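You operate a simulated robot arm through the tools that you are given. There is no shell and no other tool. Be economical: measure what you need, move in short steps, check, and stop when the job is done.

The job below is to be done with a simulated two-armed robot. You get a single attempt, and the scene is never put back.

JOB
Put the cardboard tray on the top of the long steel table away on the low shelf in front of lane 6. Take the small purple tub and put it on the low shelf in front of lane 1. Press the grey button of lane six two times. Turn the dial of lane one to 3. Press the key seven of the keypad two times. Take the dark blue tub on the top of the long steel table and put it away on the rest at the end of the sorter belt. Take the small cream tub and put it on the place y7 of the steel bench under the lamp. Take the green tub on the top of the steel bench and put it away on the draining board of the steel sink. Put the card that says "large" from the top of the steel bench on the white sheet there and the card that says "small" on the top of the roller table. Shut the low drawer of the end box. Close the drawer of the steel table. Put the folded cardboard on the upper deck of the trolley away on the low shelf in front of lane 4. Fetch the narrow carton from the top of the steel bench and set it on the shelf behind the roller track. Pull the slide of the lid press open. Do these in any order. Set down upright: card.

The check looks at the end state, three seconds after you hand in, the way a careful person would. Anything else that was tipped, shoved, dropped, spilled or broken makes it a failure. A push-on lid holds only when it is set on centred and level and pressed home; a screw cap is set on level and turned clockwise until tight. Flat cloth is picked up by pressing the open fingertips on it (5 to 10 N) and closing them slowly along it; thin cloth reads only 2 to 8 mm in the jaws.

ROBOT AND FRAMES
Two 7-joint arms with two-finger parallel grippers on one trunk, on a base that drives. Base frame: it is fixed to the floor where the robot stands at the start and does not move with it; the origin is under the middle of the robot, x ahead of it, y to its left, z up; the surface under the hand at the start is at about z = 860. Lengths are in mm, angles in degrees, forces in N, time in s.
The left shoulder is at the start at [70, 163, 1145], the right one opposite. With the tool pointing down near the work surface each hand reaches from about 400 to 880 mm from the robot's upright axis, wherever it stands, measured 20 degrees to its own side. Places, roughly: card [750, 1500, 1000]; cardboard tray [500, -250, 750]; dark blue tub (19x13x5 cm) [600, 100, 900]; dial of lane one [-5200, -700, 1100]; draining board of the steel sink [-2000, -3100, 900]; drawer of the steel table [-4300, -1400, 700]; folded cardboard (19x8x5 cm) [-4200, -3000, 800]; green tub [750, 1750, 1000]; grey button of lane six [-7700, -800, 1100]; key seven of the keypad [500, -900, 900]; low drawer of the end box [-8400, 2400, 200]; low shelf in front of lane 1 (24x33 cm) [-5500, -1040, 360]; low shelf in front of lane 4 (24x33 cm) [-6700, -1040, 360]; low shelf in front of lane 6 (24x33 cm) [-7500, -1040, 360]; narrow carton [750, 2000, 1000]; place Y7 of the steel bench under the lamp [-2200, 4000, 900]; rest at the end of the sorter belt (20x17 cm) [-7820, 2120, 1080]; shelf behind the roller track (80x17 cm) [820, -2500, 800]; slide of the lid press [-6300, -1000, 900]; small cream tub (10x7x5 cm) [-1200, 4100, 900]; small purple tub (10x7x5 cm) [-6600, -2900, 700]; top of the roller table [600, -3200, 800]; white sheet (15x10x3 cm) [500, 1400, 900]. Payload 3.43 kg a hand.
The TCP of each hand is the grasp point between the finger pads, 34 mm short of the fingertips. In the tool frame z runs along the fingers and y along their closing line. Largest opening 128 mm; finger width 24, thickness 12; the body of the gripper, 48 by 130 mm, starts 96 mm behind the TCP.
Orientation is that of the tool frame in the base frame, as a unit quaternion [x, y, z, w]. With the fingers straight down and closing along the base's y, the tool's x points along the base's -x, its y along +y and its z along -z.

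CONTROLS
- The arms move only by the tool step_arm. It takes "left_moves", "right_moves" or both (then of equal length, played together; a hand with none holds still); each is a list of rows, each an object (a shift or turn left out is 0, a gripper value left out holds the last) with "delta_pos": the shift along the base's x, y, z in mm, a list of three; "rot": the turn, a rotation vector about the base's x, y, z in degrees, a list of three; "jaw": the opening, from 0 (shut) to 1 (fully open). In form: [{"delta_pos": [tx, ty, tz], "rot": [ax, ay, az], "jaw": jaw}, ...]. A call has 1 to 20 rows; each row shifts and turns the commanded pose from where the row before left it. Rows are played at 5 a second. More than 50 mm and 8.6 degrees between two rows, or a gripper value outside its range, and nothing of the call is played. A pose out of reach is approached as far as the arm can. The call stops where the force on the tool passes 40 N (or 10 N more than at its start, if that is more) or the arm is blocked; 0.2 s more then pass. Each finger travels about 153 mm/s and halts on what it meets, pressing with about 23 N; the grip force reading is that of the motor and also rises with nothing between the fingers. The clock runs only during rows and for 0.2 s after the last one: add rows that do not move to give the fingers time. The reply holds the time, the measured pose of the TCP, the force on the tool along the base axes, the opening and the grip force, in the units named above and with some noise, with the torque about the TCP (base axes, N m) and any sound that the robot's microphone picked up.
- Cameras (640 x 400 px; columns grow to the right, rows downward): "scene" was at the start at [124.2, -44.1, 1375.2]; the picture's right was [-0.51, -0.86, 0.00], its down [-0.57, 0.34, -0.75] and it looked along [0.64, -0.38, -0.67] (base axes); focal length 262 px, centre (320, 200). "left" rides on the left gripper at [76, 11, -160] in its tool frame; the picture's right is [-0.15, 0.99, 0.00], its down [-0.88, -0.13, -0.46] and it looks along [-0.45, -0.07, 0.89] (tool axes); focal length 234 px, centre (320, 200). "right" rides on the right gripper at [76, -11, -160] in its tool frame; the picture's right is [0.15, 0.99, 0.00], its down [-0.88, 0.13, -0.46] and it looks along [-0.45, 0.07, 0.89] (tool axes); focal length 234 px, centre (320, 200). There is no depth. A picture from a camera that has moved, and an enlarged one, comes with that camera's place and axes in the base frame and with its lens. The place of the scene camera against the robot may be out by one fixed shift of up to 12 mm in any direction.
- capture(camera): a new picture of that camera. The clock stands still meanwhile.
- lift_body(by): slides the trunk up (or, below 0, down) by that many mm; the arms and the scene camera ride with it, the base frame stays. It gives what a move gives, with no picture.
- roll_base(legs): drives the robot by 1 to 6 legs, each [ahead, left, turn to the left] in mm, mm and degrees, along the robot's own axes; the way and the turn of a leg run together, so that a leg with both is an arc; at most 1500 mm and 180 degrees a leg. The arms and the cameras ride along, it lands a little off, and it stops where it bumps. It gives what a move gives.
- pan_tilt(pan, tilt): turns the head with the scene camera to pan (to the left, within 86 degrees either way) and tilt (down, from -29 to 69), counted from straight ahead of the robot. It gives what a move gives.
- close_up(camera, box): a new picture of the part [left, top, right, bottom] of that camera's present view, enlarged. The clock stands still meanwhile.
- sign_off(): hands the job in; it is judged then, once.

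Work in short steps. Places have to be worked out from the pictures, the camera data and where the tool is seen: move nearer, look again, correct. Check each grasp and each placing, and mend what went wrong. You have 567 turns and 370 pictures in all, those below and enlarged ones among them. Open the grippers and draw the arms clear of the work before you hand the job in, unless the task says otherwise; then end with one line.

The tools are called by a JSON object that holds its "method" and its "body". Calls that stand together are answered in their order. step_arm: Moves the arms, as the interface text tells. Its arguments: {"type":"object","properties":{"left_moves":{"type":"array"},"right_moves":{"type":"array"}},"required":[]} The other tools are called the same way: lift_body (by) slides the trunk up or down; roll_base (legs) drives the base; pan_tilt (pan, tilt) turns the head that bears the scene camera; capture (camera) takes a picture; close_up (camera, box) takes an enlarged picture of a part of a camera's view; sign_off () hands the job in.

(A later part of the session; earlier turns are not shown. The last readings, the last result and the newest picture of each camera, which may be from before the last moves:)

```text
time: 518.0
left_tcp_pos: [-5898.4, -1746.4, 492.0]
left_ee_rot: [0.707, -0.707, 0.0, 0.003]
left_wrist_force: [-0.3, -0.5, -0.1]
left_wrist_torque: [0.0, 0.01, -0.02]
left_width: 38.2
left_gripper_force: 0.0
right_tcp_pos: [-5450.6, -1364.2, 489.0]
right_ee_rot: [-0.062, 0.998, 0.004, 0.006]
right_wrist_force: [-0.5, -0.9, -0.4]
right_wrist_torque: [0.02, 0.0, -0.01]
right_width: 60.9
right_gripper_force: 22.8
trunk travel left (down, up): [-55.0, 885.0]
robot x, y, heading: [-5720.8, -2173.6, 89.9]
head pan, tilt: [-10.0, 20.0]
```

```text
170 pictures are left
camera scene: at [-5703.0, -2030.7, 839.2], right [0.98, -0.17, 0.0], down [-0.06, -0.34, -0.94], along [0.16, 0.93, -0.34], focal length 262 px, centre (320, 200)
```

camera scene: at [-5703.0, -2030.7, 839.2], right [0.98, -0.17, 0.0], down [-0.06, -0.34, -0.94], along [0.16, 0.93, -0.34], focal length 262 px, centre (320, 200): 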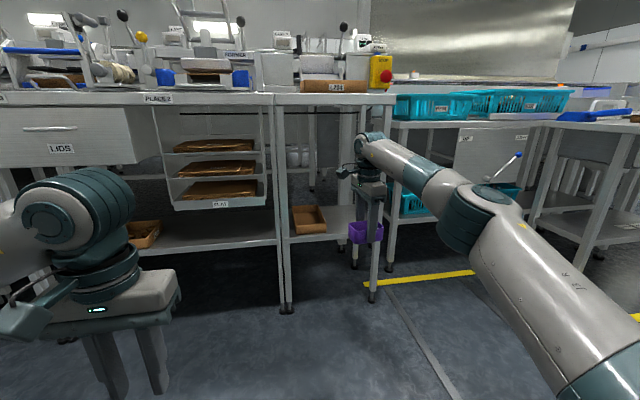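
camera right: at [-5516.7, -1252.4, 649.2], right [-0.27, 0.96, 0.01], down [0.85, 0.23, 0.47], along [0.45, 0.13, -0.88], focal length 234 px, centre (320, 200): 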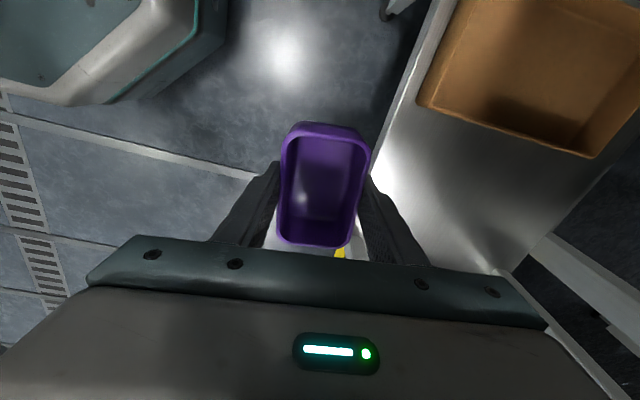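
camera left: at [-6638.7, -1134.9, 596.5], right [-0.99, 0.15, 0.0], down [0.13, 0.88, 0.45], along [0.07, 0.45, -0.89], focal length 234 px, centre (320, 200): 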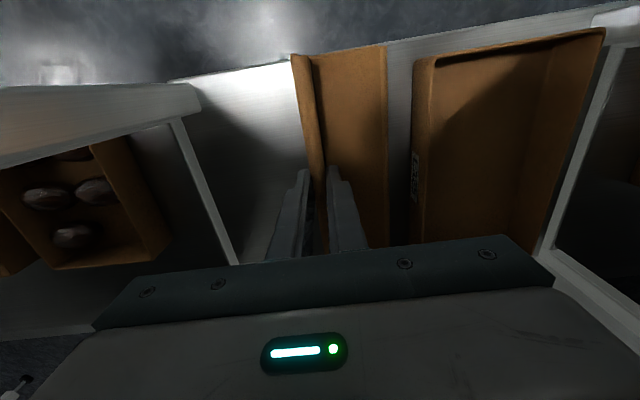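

Better. I drive forward 180 mm and check.

{"method": "roll_base", "body": {"legs": [[180, 0, 0]]}}

{"method": "capture", "body": {"camera": "right"}}

{"method": "close_up", "body": {"camera": "scene", "box": [240, 80, 480, 330]}}

```text
time: 519.4
left_tcp_pos: [-5899.9, -1570.9, 493.9]
left_ee_rot: [0.708, -0.706, -0.001, 0.003]
left_wrist_force: [0.0, 0.1, -0.8]
left_wrist_torque: [-0.01, 0.03, -0.04]
left_width: 38.6
left_gripper_force: 0.0
right_tcp_pos: [-5452.7, -1188.5, 489.9]
right_ee_rot: [-0.062, 0.998, 0.006, 0.006]
right_wrist_force: [0.0, 0.3, -1.1]
right_wrist_torque: [0.0, -0.01, 0.03]
right_width: 61.0
right_gripper_force: 23.1
trunk travel left (down, up): [-55.0, 885.0]
robot x, y, heading: [-5719.8, -1996.3, 90.3]
head pan, tilt: [-10.0, 20.0]
```

```text
169 pictures are left
camera right: at [-5526.9, -1211.9, 648.3], right [-0.27, 0.96, 0.01], down [0.85, 0.24, 0.47], along [0.45, 0.13, -0.88], focal length 234 px, centre (320, 200)
```

right: 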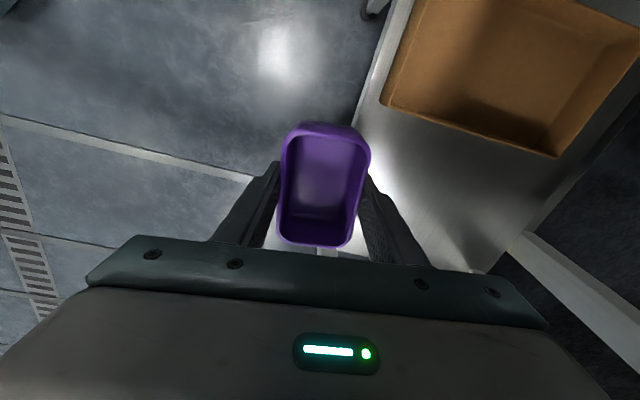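

```text
1.60 times, centred on (360, 205) of scene
camera zoom: at [-5703.3, -1854.8, 839.2], right [0.98, -0.17, 0.0], down [-0.06, -0.34, -0.94], along [0.16, 0.93, -0.34], focal length 419 px, centre (256, 192)
```

zoom: 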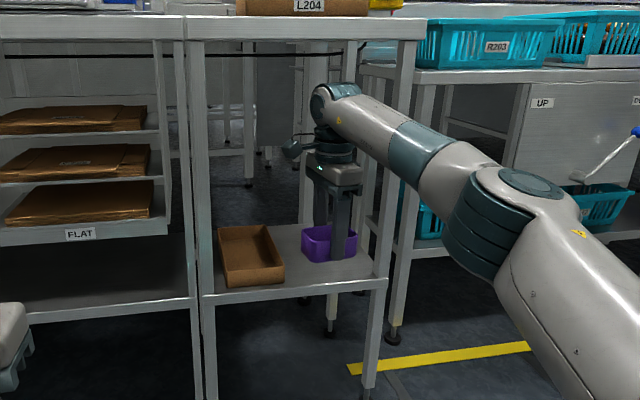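

Continue 85 mm inward.

{"method": "roll_base", "body": {"legs": [[85, 0, -0.2]]}}

{"method": "step_arm", "body": {"right_moves": [{"delta_pos": [0, 0, -25]}, {"delta_pos": [0, 0, -20]}, {}]}}

{"method": "capture", "body": {"camera": "right"}}

{"method": "close_up", "body": {"camera": "scene", "box": [260, 100, 420, 300]}}

```text
time: 520.5
left_tcp_pos: [-5898.2, -1486.6, 493.4]
left_ee_rot: [-0.706, 0.708, -0.001, -0.003]
left_wrist_force: [-0.2, 0.0, 0.4]
left_wrist_torque: [0.02, 0.04, 0.02]
left_width: 38.4
left_gripper_force: 0.0
right_tcp_pos: [-5449.2, -1105.2, 489.2]
right_ee_rot: [-0.06, 0.998, 0.005, 0.006]
right_wrist_force: [0.3, -0.1, -1.3]
right_wrist_torque: [-0.03, -0.04, -0.01]
right_width: 61.2
right_gripper_force: 23.1
trunk travel left (down, up): [-55.0, 885.0]
robot x, y, heading: [-5719.2, -1910.0, 89.8]
head pan, tilt: [-10.0, 20.0]
```

```text
time: 521.3
left_tcp_pos: [-5897.7, -1486.8, 493.1]
left_ee_rot: [-0.707, 0.708, 0.0, -0.003]
left_wrist_force: [-0.5, -0.3, 0.3]
left_wrist_torque: [0.0, -0.02, 0.01]
left_width: 38.3
left_gripper_force: 0.1
right_tcp_pos: [-5449.0, -1106.1, 444.9]
right_ee_rot: [-0.061, 0.998, 0.005, 0.006]
right_wrist_force: [0.0, -1.0, 0.4]
right_wrist_torque: [0.0, 0.03, -0.02]
right_width: 61.1
right_gripper_force: 23.3
trunk travel left (down, up): [-55.0, 885.0]
robot x, y, heading: [-5718.9, -1915.8, 89.9]
head pan, tilt: [-10.0, 20.0]
```

```text
167 pictures are left
camera right: at [-5523.8, -1129.6, 604.1], right [-0.27, 0.96, 0.01], down [0.85, 0.23, 0.47], along [0.45, 0.13, -0.88], focal length 234 px, centre (320, 200)
```

right: 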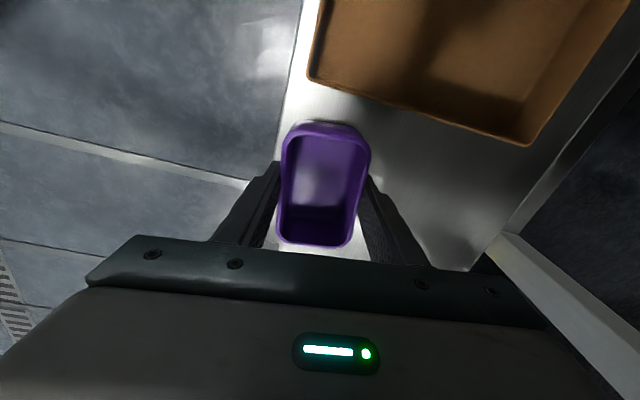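

```text
2.00 times, centred on (340, 200) of scene
camera zoom: at [-5702.7, -1771.0, 839.2], right [0.98, -0.18, 0.0], down [-0.06, -0.34, -0.94], along [0.17, 0.92, -0.34], focal length 524 px, centre (280, 200)
```

zoom: 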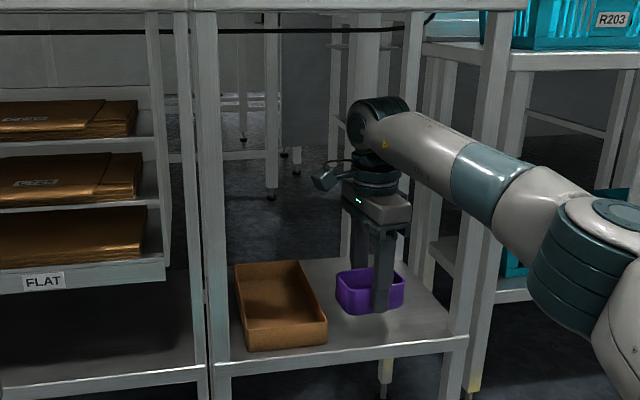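

Good. A further 15 mm in, then down to contact.

{"method": "step_arm", "body": {"right_moves": [{"delta_pos": [0, 15, -15]}, {"delta_pos": [0, 0, -12]}, {"delta_pos": [0, 0, -4]}, {"delta_pos": [0, 0, -4]}, {"delta_pos": [0, 0, -4]}, {"delta_pos": [0, 0, -3]}, {}]}}

```text
time: 522.9
left_tcp_pos: [-5898.4, -1486.2, 492.6]
left_ee_rot: [-0.707, 0.707, 0.0, -0.003]
left_wrist_force: [0.7, -0.1, 0.0]
left_wrist_torque: [0.0, 0.01, 0.01]
left_width: 38.1
left_gripper_force: 0.2
right_tcp_pos: [-5448.9, -1091.7, 403.1]
right_ee_rot: [-0.061, 0.998, 0.005, 0.006]
right_wrist_force: [0.2, 0.4, 0.2]
right_wrist_torque: [0.02, -0.01, -0.01]
right_width: 61.2
right_gripper_force: 23.2
trunk travel left (down, up): [-55.0, 885.0]
robot x, y, heading: [-5723.6, -1907.5, 90.0]
head pan, tilt: [-10.0, 20.0]
```

{"method": "step_arm", "body": {"right_moves": [{"delta_pos": [0, 0, -2]}, {"delta_pos": [0, 0, -2]}, {"delta_pos": [0, 0, -2]}, {"delta_pos": [0, 0, -2]}, {}]}}

```text
time: 524.1
left_tcp_pos: [-5899.3, -1488.2, 493.5]
left_ee_rot: [-0.707, 0.708, 0.0, -0.001]
left_wrist_force: [-0.1, 0.0, -1.2]
left_wrist_torque: [-0.03, -0.01, 0.01]
left_width: 38.3
left_gripper_force: 0.1
right_tcp_pos: [-5449.0, -1090.6, 399.1]
right_ee_rot: [-0.061, 0.998, 0.007, 0.007]
right_wrist_force: [1.9, 3.2, 26.6]
right_wrist_torque: [-0.66, 0.02, 0.02]
right_width: 61.1
right_gripper_force: 23.0
trunk travel left (down, up): [-55.0, 885.0]
robot x, y, heading: [-5719.2, -1912.4, 89.7]
head pan, tilt: [-10.0, 20.0]
```

Down. Ease, open, lift 65 mm, then back the base out.

{"method": "step_arm", "body": {"right_moves": [{"delta_pos": [0, 0, 4]}, {"jaw": 0.53}, {"jaw": 0.6}, {"jaw": 0.65}, {"delta_pos": [0, 0, 25]}, {"delta_pos": [0, 0, 30]}, {"delta_pos": [0, 0, 20]}, {}]}}

{"method": "roll_base", "body": {"legs": [[-300, 0, 0]]}}

{"method": "close_up", "body": {"camera": "scene", "box": [260, 100, 420, 260]}}

```text
time: 525.9
left_tcp_pos: [-5898.5, -1486.5, 494.0]
left_ee_rot: [-0.706, 0.708, 0.0, -0.002]
left_wrist_force: [0.3, -0.3, -0.3]
left_wrist_torque: [-0.01, 0.0, 0.0]
left_width: 38.5
left_gripper_force: 0.1
right_tcp_pos: [-5449.7, -1089.4, 475.1]
right_ee_rot: [-0.061, 0.998, 0.004, 0.005]
right_wrist_force: [1.4, 0.4, -0.3]
right_wrist_torque: [-0.01, -0.02, 0.05]
right_width: 83.0
right_gripper_force: 0.0
trunk travel left (down, up): [-55.0, 885.0]
robot x, y, heading: [-5722.5, -1913.4, 89.8]
head pan, tilt: [-10.0, 20.0]
```

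```text
time: 528.0
left_tcp_pos: [-5900.2, -1788.0, 492.5]
left_ee_rot: [0.708, -0.707, 0.0, 0.002]
left_wrist_force: [-1.0, 0.0, -0.2]
left_wrist_torque: [-0.01, 0.02, 0.02]
left_width: 38.6
left_gripper_force: 0.0
right_tcp_pos: [-5451.8, -1390.9, 473.8]
right_ee_rot: [-0.063, 0.998, 0.005, 0.006]
right_wrist_force: [-0.4, 0.6, 0.0]
right_wrist_torque: [0.01, -0.02, 0.01]
right_width: 83.3
right_gripper_force: 0.1
trunk travel left (down, up): [-55.0, 885.0]
robot x, y, heading: [-5720.5, -2208.0, 90.3]
head pan, tilt: [-10.0, 20.0]
```

```text
2.50 times, centred on (340, 180) of scene
camera zoom: at [-5703.5, -2071.4, 839.3], right [0.98, -0.17, 0.0], down [-0.06, -0.34, -0.94], along [0.16, 0.93, -0.34], focal length 655 px, centre (270, 250)
```

zoom: 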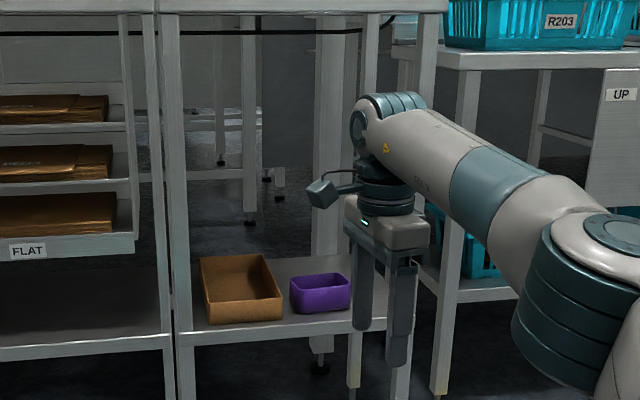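

Purple tub stands on lane 1's low shelf. I raise the trunk, retract and reorient the right hand, and look for lane 1's dial.

{"method": "step_arm", "body": {"right_moves": [{"delta_pos": [0, -45, 0]}, {"delta_pos": [0, -45, 0]}, {"delta_pos": [0, -45, 0]}, {"delta_pos": [0, -45, 0]}, {"delta_pos": [0, -45, 0]}, {"delta_pos": [0, -35, 0]}, {"rot": [0, 0, 8.3]}, {"rot": [0, 0, 8.3]}, {"rot": [0, 0, 8.3]}, {"rot": [0, 0, 8.3]}, {"rot": [0, 0, 8.3]}, {"rot": [0, 0, 8.3]}, {"rot": [0, 0, 8.3]}, {"rot": [0, 0, 8.3]}, {"rot": [0, 0, 8.3]}, {"rot": [0, 0, 8.3]}, {}]}}

{"method": "lift_body", "body": {"by": 400}}

{"method": "lift_body", "body": {"by": 330}}

{"method": "pan_tilt", "body": {"pan": -15, "tilt": 15}}

{"method": "capture", "body": {"camera": "scene"}}

```text
time: 531.6
left_tcp_pos: [-5899.9, -1786.8, 492.1]
left_ee_rot: [0.708, -0.706, 0.0, 0.002]
left_wrist_force: [-0.4, 0.2, -0.6]
left_wrist_torque: [-0.01, -0.04, 0.05]
left_width: 38.1
left_gripper_force: 0.0
right_tcp_pos: [-5451.1, -1648.9, 473.3]
right_ee_rot: [0.709, -0.705, -0.008, 0.0]
right_wrist_force: [0.0, -0.9, -0.5]
right_wrist_torque: [0.0, 0.01, 0.01]
right_width: 83.2
right_gripper_force: 0.0
trunk travel left (down, up): [-55.0, 885.0]
robot x, y, heading: [-5722.0, -2211.2, 90.2]
head pan, tilt: [-10.0, 20.0]
```

```text
time: 535.4
left_tcp_pos: [-5899.7, -1787.0, 892.6]
left_ee_rot: [0.708, -0.707, 0.0, 0.003]
left_wrist_force: [-0.5, -0.7, -0.3]
left_wrist_torque: [-0.05, 0.01, -0.02]
left_width: 38.5
left_gripper_force: 0.0
right_tcp_pos: [-5451.7, -1649.1, 872.5]
right_ee_rot: [0.709, -0.705, -0.007, -0.001]
right_wrist_force: [1.2, 1.0, 0.0]
right_wrist_torque: [0.02, -0.02, -0.01]
right_width: 82.9
right_gripper_force: 0.1
trunk travel left (down, up): [-455.0, 485.0]
robot x, y, heading: [-5720.1, -2213.3, 90.1]
head pan, tilt: [-10.0, 20.0]
```

```text
time: 538.6
left_tcp_pos: [-5900.2, -1788.3, 1222.4]
left_ee_rot: [0.708, -0.706, 0.0, 0.002]
left_wrist_force: [-0.1, 0.2, -0.1]
left_wrist_torque: [-0.04, -0.01, 0.01]
left_width: 38.3
left_gripper_force: 0.1
right_tcp_pos: [-5451.7, -1649.4, 1203.9]
right_ee_rot: [0.709, -0.705, -0.008, -0.001]
right_wrist_force: [-0.2, 0.7, -0.3]
right_wrist_torque: [-0.02, 0.0, -0.02]
right_width: 83.2
right_gripper_force: 0.0
trunk travel left (down, up): [-785.0, 155.0]
robot x, y, heading: [-5723.1, -2212.0, 90.2]
head pan, tilt: [-10.0, 20.0]
```

```text
time: 539.3
left_tcp_pos: [-5899.6, -1788.2, 1222.5]
left_ee_rot: [0.708, -0.707, 0.0, 0.003]
left_wrist_force: [0.1, -0.2, -0.4]
left_wrist_torque: [-0.01, -0.03, 0.0]
left_width: 38.2
left_gripper_force: 0.1
right_tcp_pos: [-5452.8, -1649.4, 1203.2]
right_ee_rot: [0.708, -0.706, -0.008, -0.001]
right_wrist_force: [-0.5, -0.5, -0.9]
right_wrist_torque: [0.0, 0.02, -0.02]
right_width: 83.0
right_gripper_force: 0.1
trunk travel left (down, up): [-785.0, 155.0]
robot x, y, heading: [-5720.4, -2216.2, 90.0]
head pan, tilt: [-15.0, 15.0]
```

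```text
164 pictures are left
camera scene: at [-5695.5, -2072.6, 1577.3], right [0.97, -0.26, 0.0], down [-0.07, -0.25, -0.97], along [0.25, 0.93, -0.26], focal length 262 px, centre (320, 200)
```

scene: 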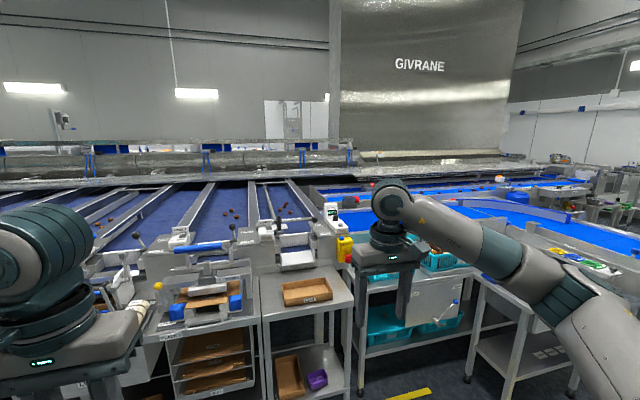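

{"method": "close_up", "body": {"camera": "scene", "box": [220, 170, 380, 310]}}

{"method": "close_up", "body": {"camera": "scene", "box": [70, 190, 260, 330]}}

```text
2.86 times, centred on (300, 240) of scene
camera zoom: at [-5695.5, -2072.6, 1577.3], right [0.97, -0.26, 0.0], down [-0.07, -0.25, -0.97], along [0.25, 0.93, -0.26], focal length 748 px, centre (377, 86)
```

zoom: 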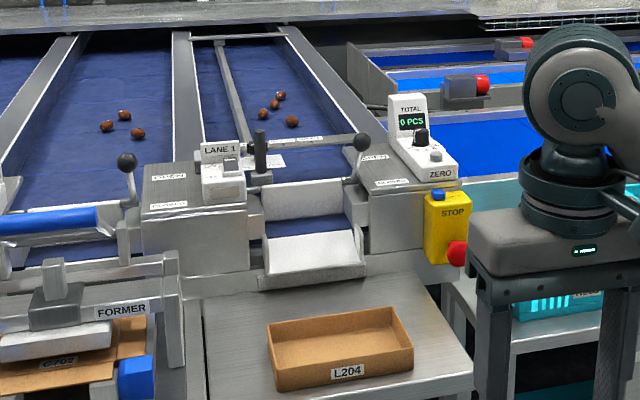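

```text
2.86 times, centred on (165, 260) of scene
camera zoom: at [-5695.5, -2072.6, 1577.3], right [0.97, -0.26, 0.0], down [-0.07, -0.25, -0.97], along [0.25, 0.93, -0.26], focal length 748 px, centre (763, 29)
```

zoom: 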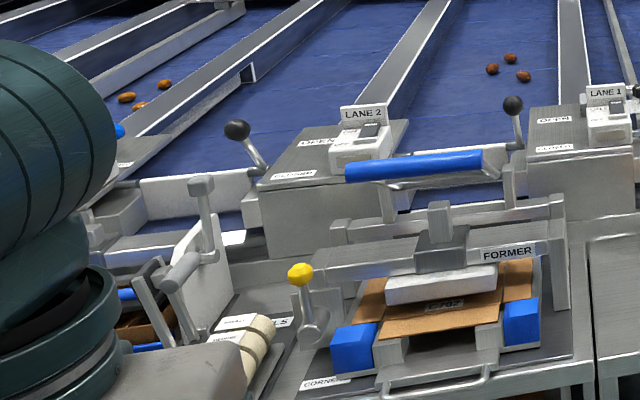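

Lane 1's unit at right carries the "TOTAL" display, a black knob and a ZERO button. I raise both hands and drive in front of it.

{"method": "step_arm", "body": {"left_moves": [{"delta_pos": [0, -30, 40]}, {"delta_pos": [0, -30, 40]}, {"delta_pos": [0, 0, 40]}], "right_moves": [{"delta_pos": [-20, -30, 30]}, {"delta_pos": [-30, -30, 20]}, {"delta_pos": [-30, -30, 20]}]}}

{"method": "roll_base", "body": {"legs": [[0, -330, 0], [600, 0, 0]]}}

{"method": "pan_tilt", "body": {"pan": -10, "tilt": 35}}

{"method": "capture", "body": {"camera": "scene"}}

```text
time: 540.1
left_tcp_pos: [-5900.6, -1846.1, 1342.7]
left_ee_rot: [-0.707, 0.707, 0.0, -0.002]
left_wrist_force: [-0.4, 1.0, 0.0]
left_wrist_torque: [-0.02, -0.04, 0.01]
left_width: 38.4
left_gripper_force: 0.1
right_tcp_pos: [-5532.5, -1738.8, 1276.9]
right_ee_rot: [0.708, -0.707, -0.007, -0.001]
right_wrist_force: [-0.3, 0.4, -0.7]
right_wrist_torque: [0.03, 0.01, 0.0]
right_width: 83.1
right_gripper_force: 0.0
trunk travel left (down, up): [-785.0, 155.0]
robot x, y, heading: [-5723.0, -2211.8, 90.1]
head pan, tilt: [-15.0, 15.0]
```

```text
time: 545.3
left_tcp_pos: [-5568.2, -1246.6, 1342.1]
left_ee_rot: [-0.707, 0.707, 0.001, -0.001]
left_wrist_force: [0.4, -0.2, 0.2]
left_wrist_torque: [0.0, -0.02, -0.04]
left_width: 38.7
left_gripper_force: 0.2
right_tcp_pos: [-5199.5, -1139.6, 1276.9]
right_ee_rot: [0.709, -0.705, -0.008, -0.002]
right_wrist_force: [0.4, 0.7, 0.3]
right_wrist_torque: [0.02, 0.01, -0.03]
right_width: 83.3
right_gripper_force: 0.0
trunk travel left (down, up): [-785.0, 155.0]
robot x, y, heading: [-5389.9, -1614.8, 90.2]
head pan, tilt: [-15.0, 15.0]
```

```text
time: 546.1
left_tcp_pos: [-5566.5, -1247.1, 1342.5]
left_ee_rot: [0.708, -0.706, 0.0, 0.003]
left_wrist_force: [-0.6, -0.4, 0.1]
left_wrist_torque: [0.02, -0.04, -0.02]
left_width: 38.2
left_gripper_force: 0.1
right_tcp_pos: [-5200.1, -1140.3, 1274.4]
right_ee_rot: [0.709, -0.705, -0.007, -0.002]
right_wrist_force: [-0.6, -0.3, 0.3]
right_wrist_torque: [0.01, 0.0, 0.0]
right_width: 83.1
right_gripper_force: 0.0
trunk travel left (down, up): [-785.0, 155.0]
robot x, y, heading: [-5389.6, -1616.1, 90.1]
head pan, tilt: [-10.0, 35.0]
```

```text
161 pictures are left
camera scene: at [-5372.4, -1477.4, 1545.4], right [0.98, -0.17, 0.0], down [-0.1, -0.56, -0.82], along [0.14, 0.81, -0.57], focal length 262 px, centre (320, 200)
```

scene: 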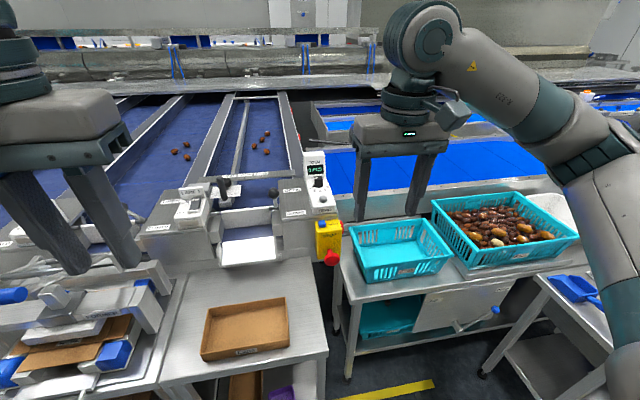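

{"method": "close_up", "body": {"camera": "scene", "box": [270, 140, 366, 220]}}

{"method": "close_up", "body": {"camera": "scene", "box": [140, 160, 300, 260]}}

```text
5.00 times, centred on (318, 180) of scene
camera zoom: at [-5372.4, -1477.4, 1545.4], right [0.98, -0.17, 0.0], down [-0.1, -0.56, -0.82], along [0.14, 0.81, -0.57], focal length 1309 px, centre (330, 300)
```

zoom: 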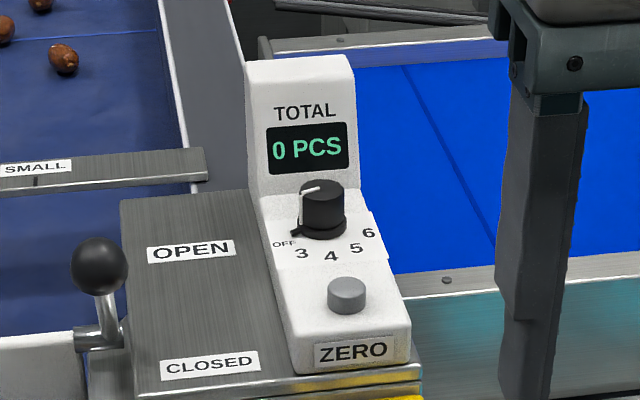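

```text
4.00 times, centred on (220, 210) of scene
camera zoom: at [-5372.4, -1477.4, 1545.4], right [0.98, -0.17, 0.0], down [-0.1, -0.56, -0.82], along [0.14, 0.81, -0.57], focal length 1047 px, centre (720, 160)
```

zoom: 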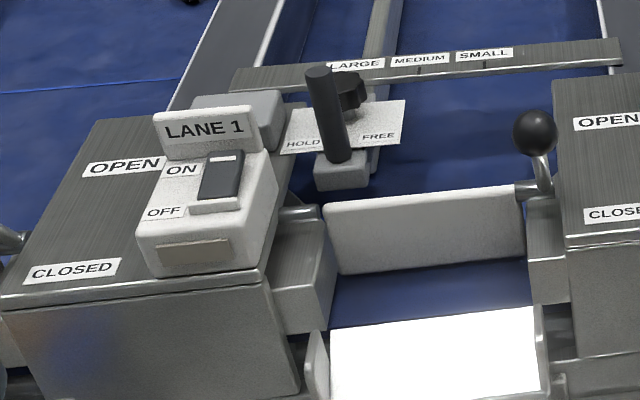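

The dial points at OFF with 3 next to it (counter-clockwise, ≈33°). I move 80 mm nearer and bring the right hand above the knob for a close look.

{"method": "roll_base", "body": {"legs": [[80, 0, 0]]}}

{"method": "step_arm", "body": {"right_moves": [{"delta_pos": [-10, 45, 0], "jaw": 0.5}, {"delta_pos": [-10, 45, 0]}, {"delta_pos": [-10, 45, 0]}, {"delta_pos": [-10, 45, 0]}, {"delta_pos": [0, 20, 0]}, {}]}}

{"method": "capture", "body": {"camera": "right"}}

```text
time: 547.2
left_tcp_pos: [-5567.9, -1170.7, 1343.8]
left_ee_rot: [0.708, -0.707, -0.001, 0.001]
left_wrist_force: [-0.1, -0.4, 0.6]
left_wrist_torque: [0.02, -0.02, 0.02]
left_width: 38.3
left_gripper_force: 0.1
right_tcp_pos: [-5200.6, -1062.9, 1276.9]
right_ee_rot: [0.709, -0.705, -0.009, -0.002]
right_wrist_force: [-0.6, -0.3, 0.5]
right_wrist_torque: [0.0, -0.02, -0.02]
right_width: 83.2
right_gripper_force: 0.0
trunk travel left (down, up): [-785.0, 155.0]
robot x, y, heading: [-5385.9, -1532.0, 90.3]
head pan, tilt: [-10.0, 35.0]
```

```text
time: 548.6
left_tcp_pos: [-5567.0, -1167.0, 1342.9]
left_ee_rot: [0.707, -0.707, -0.001, 0.003]
left_wrist_force: [0.3, 0.4, 0.2]
left_wrist_torque: [-0.01, 0.03, -0.01]
left_width: 38.7
left_gripper_force: 0.0
right_tcp_pos: [-5239.8, -859.8, 1274.6]
right_ee_rot: [0.709, -0.705, -0.009, -0.002]
right_wrist_force: [-0.9, -0.1, 0.9]
right_wrist_torque: [0.01, 0.01, 0.01]
right_width: 63.8
right_gripper_force: 0.1
trunk travel left (down, up): [-785.0, 155.0]
robot x, y, heading: [-5387.8, -1533.6, 90.1]
head pan, tilt: [-10.0, 35.0]
```

```text
158 pictures are left
camera right: at [-5226.0, -937.8, 1433.6], right [-0.99, -0.15, 0.01], down [-0.13, 0.87, 0.47], along [-0.08, 0.46, -0.88], focal length 234 px, centre (320, 200)
```

right: 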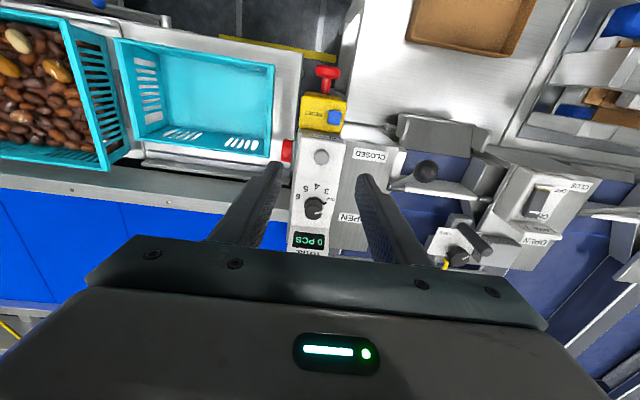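

{"method": "close_up", "body": {"camera": "right", "box": [272, 130, 368, 260]}}

```text
3.08 times, centred on (320, 195) of right
camera zoom: at [-5226.0, -937.8, 1433.6], right [-0.99, -0.15, 0.01], down [-0.13, 0.87, 0.47], along [-0.08, 0.46, -0.88], focal length 720 px, centre (320, 215)
```

zoom: 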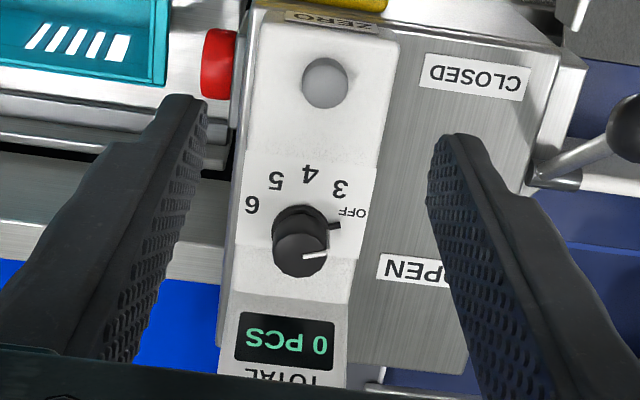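

Knob top at about (−5248,−749,1119), spacing ≈30°. I align the right hand above it, level, jaw 50 mm.

{"method": "step_arm", "body": {"right_moves": [{"delta_pos": [-9, 40, 0], "rot": [-0.89, -0.57, 0], "jaw": 0.4}, {"delta_pos": [0, 40, -20]}, {"delta_pos": [0, 31, -30]}, {"delta_pos": [0, 0, -35]}, {}]}}

{"method": "close_up", "body": {"camera": "right", "box": [240, 90, 400, 220]}}

{"method": "close_up", "body": {"camera": "scene", "box": [270, 120, 398, 220]}}

```text
time: 549.8
left_tcp_pos: [-5568.3, -1167.7, 1343.9]
left_ee_rot: [0.708, -0.707, 0.0, 0.001]
left_wrist_force: [-0.3, -0.1, 0.5]
left_wrist_torque: [-0.03, 0.02, -0.01]
left_width: 38.5
left_gripper_force: 0.1
right_tcp_pos: [-5248.9, -746.9, 1191.8]
right_ee_rot: [0.71, -0.705, 0.001, 0.0]
right_wrist_force: [-0.3, 0.3, 0.4]
right_wrist_torque: [-0.02, -0.01, -0.01]
right_width: 51.2
right_gripper_force: 0.0
trunk travel left (down, up): [-785.0, 155.0]
robot x, y, heading: [-5388.8, -1531.4, 90.1]
head pan, tilt: [-10.0, 35.0]
```

```text
3.08 times, centred on (320, 155) of right
camera zoom: at [-5236.6, -824.6, 1352.6], right [-0.99, -0.15, 0.0], down [-0.13, 0.88, 0.45], along [-0.07, 0.45, -0.89], focal length 720 px, centre (320, 338)
```

zoom: 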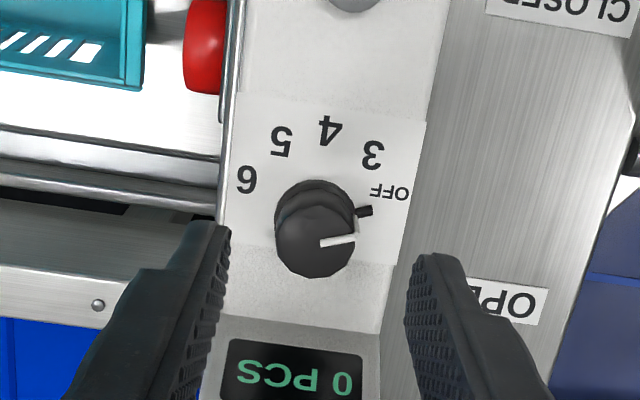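

```text
4.00 times, centred on (334, 170) of scene
camera zoom: at [-5372.7, -1398.5, 1545.4], right [0.99, -0.17, 0.0], down [-0.1, -0.56, -0.82], along [0.14, 0.81, -0.57], focal length 1047 px, centre (264, 320)
```

zoom: 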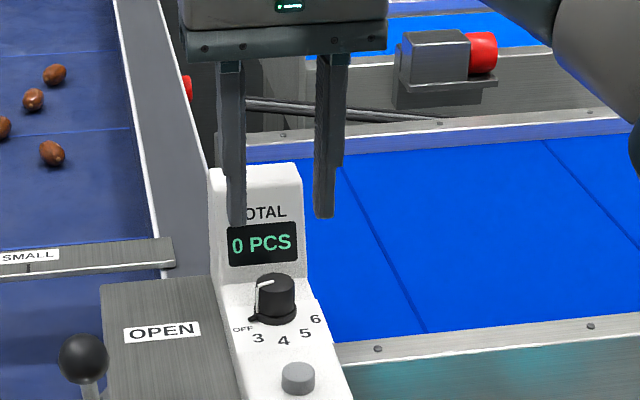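

Better triangulation: knob top z≈1093, y≈−734. I move +12 in y and lower to z≈1115, then check.

{"method": "step_arm", "body": {"right_moves": [{"delta_pos": [0, 12, -30]}, {"delta_pos": [0, 0, -25]}, {"delta_pos": [0, 0, -22]}, {}]}}

{"method": "close_up", "body": {"camera": "right", "box": [240, 90, 400, 220]}}

{"method": "close_up", "body": {"camera": "scene", "box": [270, 130, 398, 230]}}

```text
time: 550.8
left_tcp_pos: [-5568.1, -1167.1, 1342.3]
left_ee_rot: [0.708, -0.706, 0.001, 0.002]
left_wrist_force: [-0.2, -0.6, -0.5]
left_wrist_torque: [-0.01, -0.04, -0.03]
left_width: 38.2
left_gripper_force: 0.0
right_tcp_pos: [-5249.5, -735.7, 1113.1]
right_ee_rot: [0.709, -0.705, 0.001, 0.001]
right_wrist_force: [1.1, 0.5, -0.1]
right_wrist_torque: [-0.01, -0.03, 0.02]
right_width: 51.2
right_gripper_force: 0.1
trunk travel left (down, up): [-785.0, 155.0]
robot x, y, heading: [-5391.5, -1534.7, 90.2]
head pan, tilt: [-10.0, 35.0]
```

```text
3.08 times, centred on (320, 155) of right
camera zoom: at [-5236.5, -812.3, 1272.9], right [-0.99, -0.15, 0.0], down [-0.14, 0.88, 0.45], along [-0.07, 0.45, -0.89], focal length 720 px, centre (320, 338)
```

zoom: 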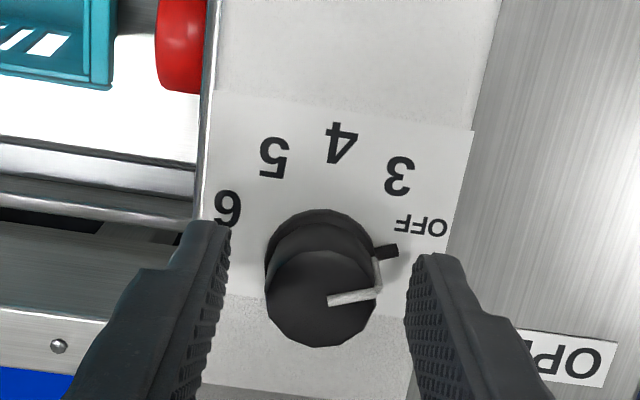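

```text
4.00 times, centred on (334, 180) of scene
camera zoom: at [-5373.0, -1397.8, 1545.3], right [0.99, -0.17, 0.0], down [-0.1, -0.57, -0.82], along [0.14, 0.81, -0.57], focal length 1047 px, centre (264, 280)
```

zoom: 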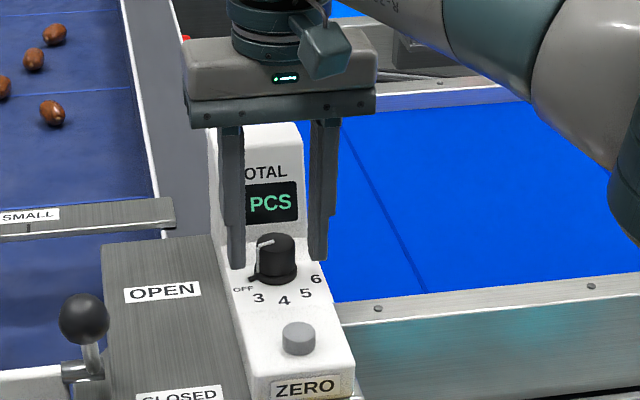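

Knob is centred between the fingers. Down 7 mm more, close on the knob.

{"method": "step_arm", "body": {"right_moves": [{"delta_pos": [0, 3, -7]}, {"jaw": 0.3}, {"jaw": 0.2}, {"jaw": 0.1}, {}, {}]}}

{"method": "close_up", "body": {"camera": "right", "box": [240, 90, 400, 220]}}

```text
time: 552.2
left_tcp_pos: [-5568.8, -1166.4, 1342.0]
left_ee_rot: [-0.707, 0.707, 0.0, -0.001]
left_wrist_force: [-0.2, 0.1, -1.0]
left_wrist_torque: [0.0, 0.02, -0.02]
left_width: 38.4
left_gripper_force: 0.1
right_tcp_pos: [-5248.9, -734.7, 1107.0]
right_ee_rot: [0.709, -0.705, 0.001, 0.001]
right_wrist_force: [-3.9, -1.3, -3.7]
right_wrist_torque: [0.42, 0.2, -0.02]
right_width: 30.7
right_gripper_force: 44.8
trunk travel left (down, up): [-785.0, 155.0]
robot x, y, heading: [-5386.4, -1535.1, 90.1]
head pan, tilt: [-10.0, 35.0]
```

```text
3.08 times, centred on (320, 155) of right
camera zoom: at [-5237.0, -810.5, 1265.7], right [-0.99, -0.15, 0.0], down [-0.14, 0.88, 0.45], along [-0.07, 0.45, -0.89], focal length 720 px, centre (320, 338)
```

zoom: 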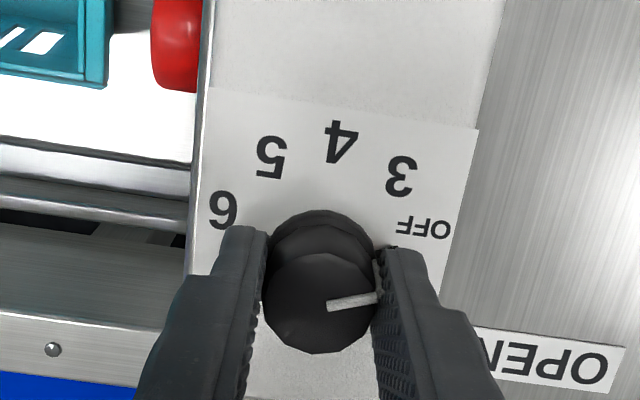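

Gripped. I turn +30° about the vertical in 6° rows.

{"method": "step_arm", "body": {"right_moves": [{"rot": [0, 0, 6]}, {"rot": [0, 0, 6]}, {"rot": [0, 0, 6]}, {"rot": [0, 0, 6]}, {"rot": [0, 0, 6]}, {}]}}

{"method": "close_up", "body": {"camera": "right", "box": [240, 90, 400, 220]}}

{"method": "close_up", "body": {"camera": "scene", "box": [270, 130, 398, 230]}}

```text
time: 553.6
left_tcp_pos: [-5568.2, -1167.0, 1342.8]
left_ee_rot: [0.708, -0.706, 0.0, 0.002]
left_wrist_force: [0.2, -0.4, 0.3]
left_wrist_torque: [0.0, 0.0, -0.02]
left_width: 38.6
left_gripper_force: 0.0
right_tcp_pos: [-5249.9, -734.2, 1105.7]
right_ee_rot: [0.84, -0.542, 0.003, 0.001]
right_wrist_force: [-3.0, -7.3, -15.6]
right_wrist_torque: [-1.38, -0.48, 0.02]
right_width: 31.1
right_gripper_force: 44.9
right hand out of reach, approached as far as the arm can: row 5
trunk travel left (down, up): [-785.0, 155.0]
robot x, y, heading: [-5388.2, -1536.2, 90.2]
head pan, tilt: [-10.0, 35.0]
```

```text
3.08 times, centred on (320, 155) of right
camera zoom: at [-5207.1, -798.9, 1265.9], right [-0.84, -0.54, 0.0], down [-0.48, 0.75, 0.45], along [-0.24, 0.38, -0.89], focal length 720 px, centre (320, 338)
```

zoom: 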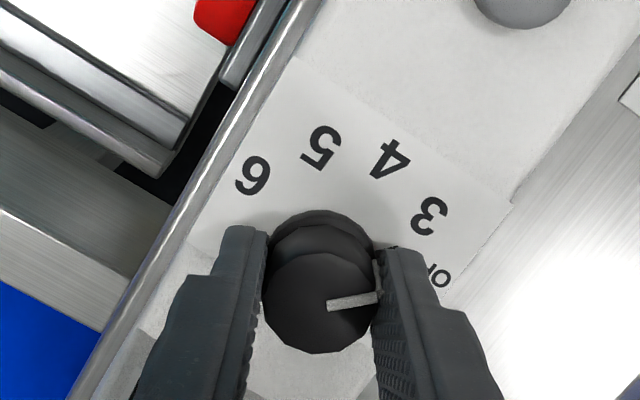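

```text
4.00 times, centred on (334, 180) of scene
camera zoom: at [-5373.2, -1396.8, 1545.2], right [0.99, -0.17, 0.0], down [-0.1, -0.57, -0.82], along [0.14, 0.81, -0.57], focal length 1047 px, centre (264, 280)
```

zoom: 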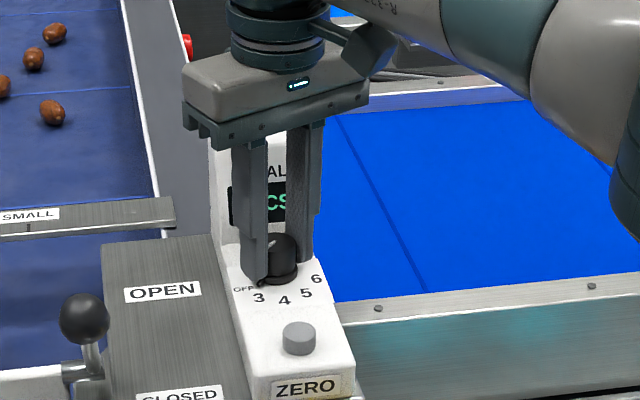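

Turned 24° so far; a bit more is needed. I try another +7°.

{"method": "step_arm", "body": {"right_moves": [{"rot": [0, 0, 3.5]}, {"rot": [0, 0, 3.5]}, {}]}}

{"method": "close_up", "body": {"camera": "right", "box": [240, 90, 400, 220]}}

```text
time: 554.4
left_tcp_pos: [-5568.5, -1167.0, 1341.3]
left_ee_rot: [0.708, -0.707, 0.002, 0.002]
left_wrist_force: [-0.3, -0.2, 0.2]
left_wrist_torque: [0.02, 0.0, 0.0]
left_width: 38.4
left_gripper_force: 0.0
right_tcp_pos: [-5249.7, -734.1, 1105.3]
right_ee_rot: [0.84, -0.543, 0.002, 0.0]
right_wrist_force: [-4.2, -10.8, -20.7]
right_wrist_torque: [-0.92, -0.27, 0.0]
right_width: 30.5
right_gripper_force: 45.7
right hand out of reach, approached as far as the arm can: row 1, 2
trunk travel left (down, up): [-785.0, 155.0]
robot x, y, heading: [-5391.3, -1533.3, 90.2]
head pan, tilt: [-10.0, 35.0]
```

```text
3.08 times, centred on (320, 155) of right
camera zoom: at [-5207.1, -799.0, 1265.8], right [-0.84, -0.54, 0.0], down [-0.48, 0.75, 0.45], along [-0.24, 0.38, -0.89], focal length 720 px, centre (320, 338)
```

zoom: 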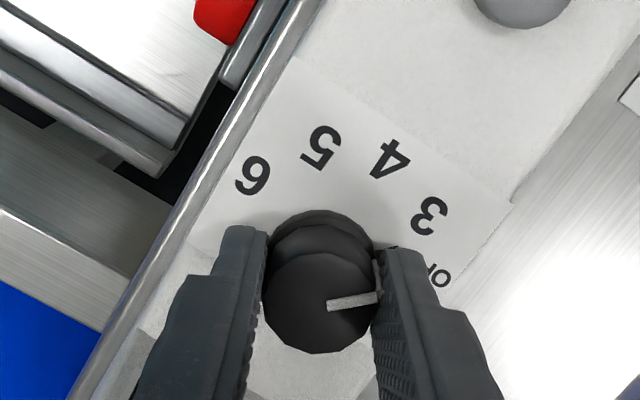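

At the wrist limit. I open the jaws, turn the hand back and re-grip; first see where the pointer rests.

{"method": "step_arm", "body": {"right_moves": [{"jaw": 0.25}, {"jaw": 0.4}, {"delta_pos": [0, 0, 2]}, {"rot": [0, 0, -8]}, {"rot": [0, 0, -8]}, {"rot": [0, 0, -8]}, {"rot": [0, 0, -8]}, {}]}}

{"method": "close_up", "body": {"camera": "right", "box": [240, 90, 400, 220]}}

{"method": "close_up", "body": {"camera": "scene", "box": [302, 160, 366, 210]}}

```text
time: 556.2
left_tcp_pos: [-5567.6, -1167.5, 1343.0]
left_ee_rot: [0.708, -0.707, 0.0, 0.001]
left_wrist_force: [-0.2, -0.6, 0.3]
left_wrist_torque: [0.02, 0.02, -0.04]
left_width: 38.0
left_gripper_force: 0.1
right_tcp_pos: [-5248.8, -735.3, 1108.6]
right_ee_rot: [-0.657, 0.754, 0.0, -0.001]
right_wrist_force: [0.4, -0.1, -0.1]
right_wrist_torque: [0.02, 0.03, -0.03]
right_width: 51.3
right_gripper_force: 0.1
trunk travel left (down, up): [-785.0, 155.0]
robot x, y, heading: [-5389.3, -1535.0, 90.1]
head pan, tilt: [-10.0, 35.0]
```

```text
3.08 times, centred on (320, 155) of right
camera zoom: at [-5247.7, -812.2, 1269.2], right [-1.0, -0.01, 0.0], down [-0.01, 0.89, 0.45], along [0.0, 0.45, -0.89], focal length 720 px, centre (320, 338)
```

zoom: 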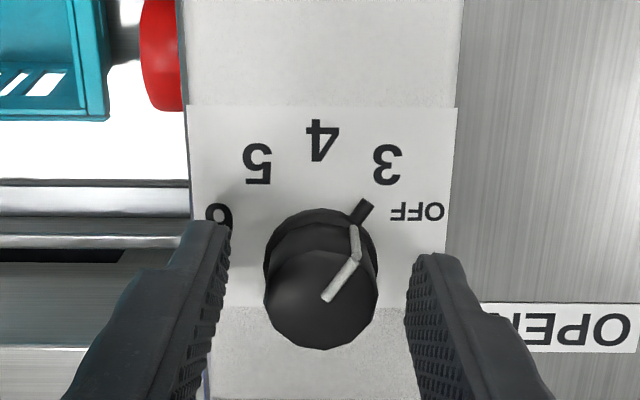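

```text
8.00 times, centred on (334, 185) of scene
camera zoom: at [-5372.7, -1398.0, 1545.4], right [0.99, -0.17, 0.0], down [-0.1, -0.57, -0.82], along [0.14, 0.81, -0.57], focal length 2095 px, centre (208, 320)
```

zoom: 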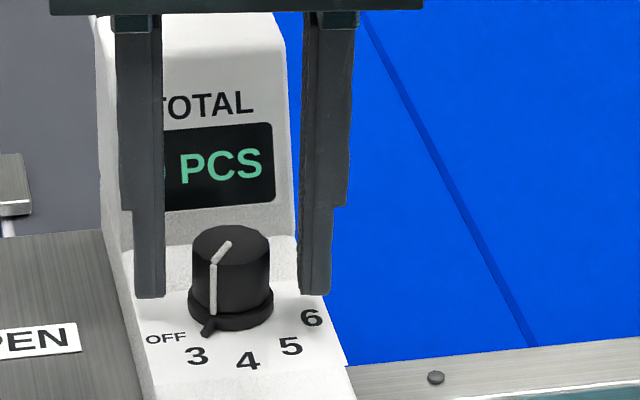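

The pointer is ~¾ of the way from OFF to 3. I re-grip and turn ~7° more.

{"method": "step_arm", "body": {"right_moves": [{"delta_pos": [0, 0, -2]}, {"jaw": 0.3}, {"jaw": 0.2}, {"jaw": 0.1}, {}, {"rot": [0, 0, 3.5]}, {"rot": [0, 0, 3.5]}, {}, {"jaw": 0.3}, {"jaw": 0.4}, {}]}}

{"method": "close_up", "body": {"camera": "right", "box": [240, 90, 400, 220]}}

{"method": "close_up", "body": {"camera": "scene", "box": [302, 160, 366, 210]}}

```text
time: 558.6
left_tcp_pos: [-5566.9, -1168.1, 1343.8]
left_ee_rot: [0.707, -0.707, 0.0, 0.001]
left_wrist_force: [-0.1, -0.4, 0.2]
left_wrist_torque: [0.0, 0.01, -0.02]
left_width: 38.4
left_gripper_force: 0.1
right_tcp_pos: [-5248.8, -734.6, 1107.3]
right_ee_rot: [-0.702, 0.713, -0.001, -0.001]
right_wrist_force: [-0.6, -0.4, 0.2]
right_wrist_torque: [0.0, -0.03, 0.0]
right_width: 51.3
right_gripper_force: 0.0
trunk travel left (down, up): [-785.0, 155.0]
robot x, y, heading: [-5388.3, -1536.5, 90.3]
head pan, tilt: [-10.0, 35.0]
```

```text
3.08 times, centred on (320, 155) of right
camera zoom: at [-5237.7, -811.5, 1267.2], right [-0.99, -0.13, 0.0], down [-0.12, 0.88, 0.45], along [-0.06, 0.45, -0.89], focal length 720 px, centre (320, 338)
```

zoom: 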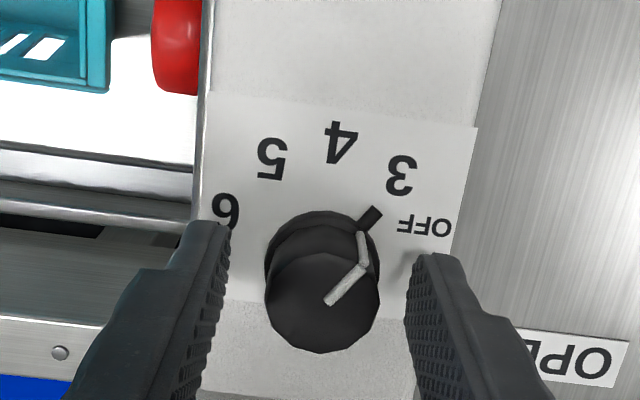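

```text
8.00 times, centred on (334, 185) of scene
camera zoom: at [-5372.5, -1398.2, 1545.4], right [0.99, -0.17, 0.0], down [-0.1, -0.57, -0.82], along [0.14, 0.81, -0.57], focal length 2095 px, centre (208, 320)
```

zoom: 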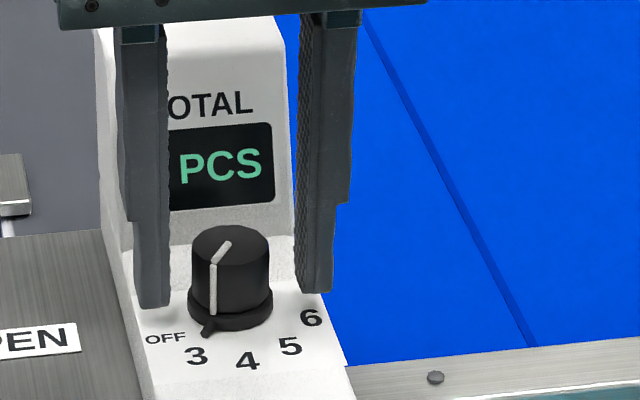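

After release the knob sprang to the same rest point, one detent (33°) from OFF: the pointer sits at 3. I withdraw upward and go on to the lid press at place 3 (x≈−6300).

{"method": "step_arm", "body": {"right_moves": [{"delta_pos": [0, 0, 45]}, {"delta_pos": [0, 0, 45]}, {"delta_pos": [0, 0, 45]}, {"delta_pos": [0, -40, 20]}, {"delta_pos": [0, -45, 0]}, {"delta_pos": [0, -45, 0]}, {"delta_pos": [0, -45, 0]}, {"delta_pos": [0, -45, 0]}, {"delta_pos": [0, -45, 0]}]}}

{"method": "roll_base", "body": {"legs": [[-250, 0, 0], [0, 930, 0]]}}

{"method": "pan_tilt", "body": {"pan": 0, "tilt": 30}}

{"method": "capture", "body": {"camera": "scene"}}

```text
time: 560.6
left_tcp_pos: [-5568.3, -1167.5, 1341.9]
left_ee_rot: [0.708, -0.707, 0.0, 0.001]
left_wrist_force: [0.4, 1.0, 0.8]
left_wrist_torque: [-0.01, 0.0, -0.02]
left_width: 38.2
left_gripper_force: 0.1
right_tcp_pos: [-5248.3, -999.0, 1260.0]
right_ee_rot: [-0.702, 0.712, -0.001, 0.0]
right_wrist_force: [-0.2, -0.1, 0.1]
right_wrist_torque: [0.03, 0.02, 0.01]
right_width: 51.2
right_gripper_force: 0.2
trunk travel left (down, up): [-785.0, 155.0]
robot x, y, heading: [-5387.4, -1534.8, 90.1]
head pan, tilt: [-10.0, 35.0]
```

```text
time: 566.9
left_tcp_pos: [-6499.1, -1437.5, 1343.7]
left_ee_rot: [0.715, -0.699, -0.001, 0.002]
left_wrist_force: [0.3, 0.3, 0.1]
left_wrist_torque: [0.02, -0.03, -0.02]
left_width: 38.0
left_gripper_force: 0.2
right_tcp_pos: [-6184.5, -1261.2, 1259.3]
right_ee_rot: [0.71, -0.704, 0.001, 0.0]
right_wrist_force: [0.5, -0.3, -0.3]
right_wrist_torque: [0.01, 0.0, 0.0]
right_width: 51.2
right_gripper_force: 0.1
trunk travel left (down, up): [-785.0, 155.0]
robot x, y, heading: [-6307.6, -1799.3, 91.3]
head pan, tilt: [-10.0, 35.0]
```

```text
time: 567.6
left_tcp_pos: [-6500.0, -1436.9, 1343.3]
left_ee_rot: [0.715, -0.699, 0.0, 0.0]
left_wrist_force: [0.6, -1.0, -0.3]
left_wrist_torque: [-0.01, 0.01, 0.0]
left_width: 38.3
left_gripper_force: 0.1
right_tcp_pos: [-6185.2, -1261.5, 1259.5]
right_ee_rot: [0.711, -0.703, 0.001, 0.001]
right_wrist_force: [0.1, 1.0, -0.3]
right_wrist_torque: [0.0, -0.02, -0.03]
right_width: 51.2
right_gripper_force: 0.0
trunk travel left (down, up): [-785.0, 155.0]
robot x, y, heading: [-6313.5, -1800.6, 91.4]
head pan, tilt: [0.0, 30.0]
```

```text
144 pictures are left
camera scene: at [-6315.5, -1659.8, 1553.2], right [1.0, 0.02, 0.0], down [0.01, -0.5, -0.87], along [-0.02, 0.87, -0.5], focal length 262 px, centre (320, 200)
```

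scene: 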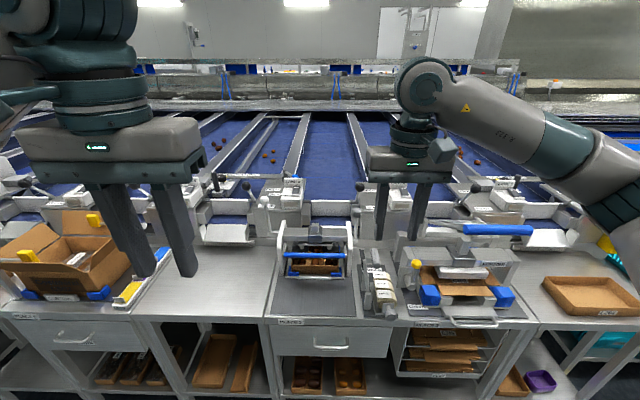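

{"method": "close_up", "body": {"camera": "scene", "box": [260, 210, 420, 330]}}

```text
3.33 times, centred on (340, 270) of scene
camera zoom: at [-6315.5, -1659.8, 1553.2], right [1.0, 0.02, 0.0], down [0.01, -0.5, -0.87], along [-0.02, 0.87, -0.5], focal length 873 px, centre (253, -33)
```

zoom: 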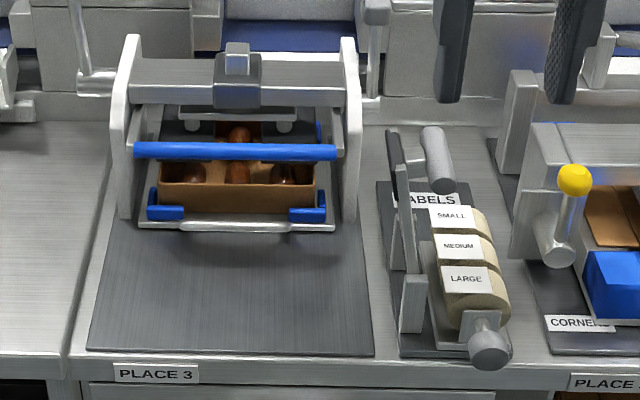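

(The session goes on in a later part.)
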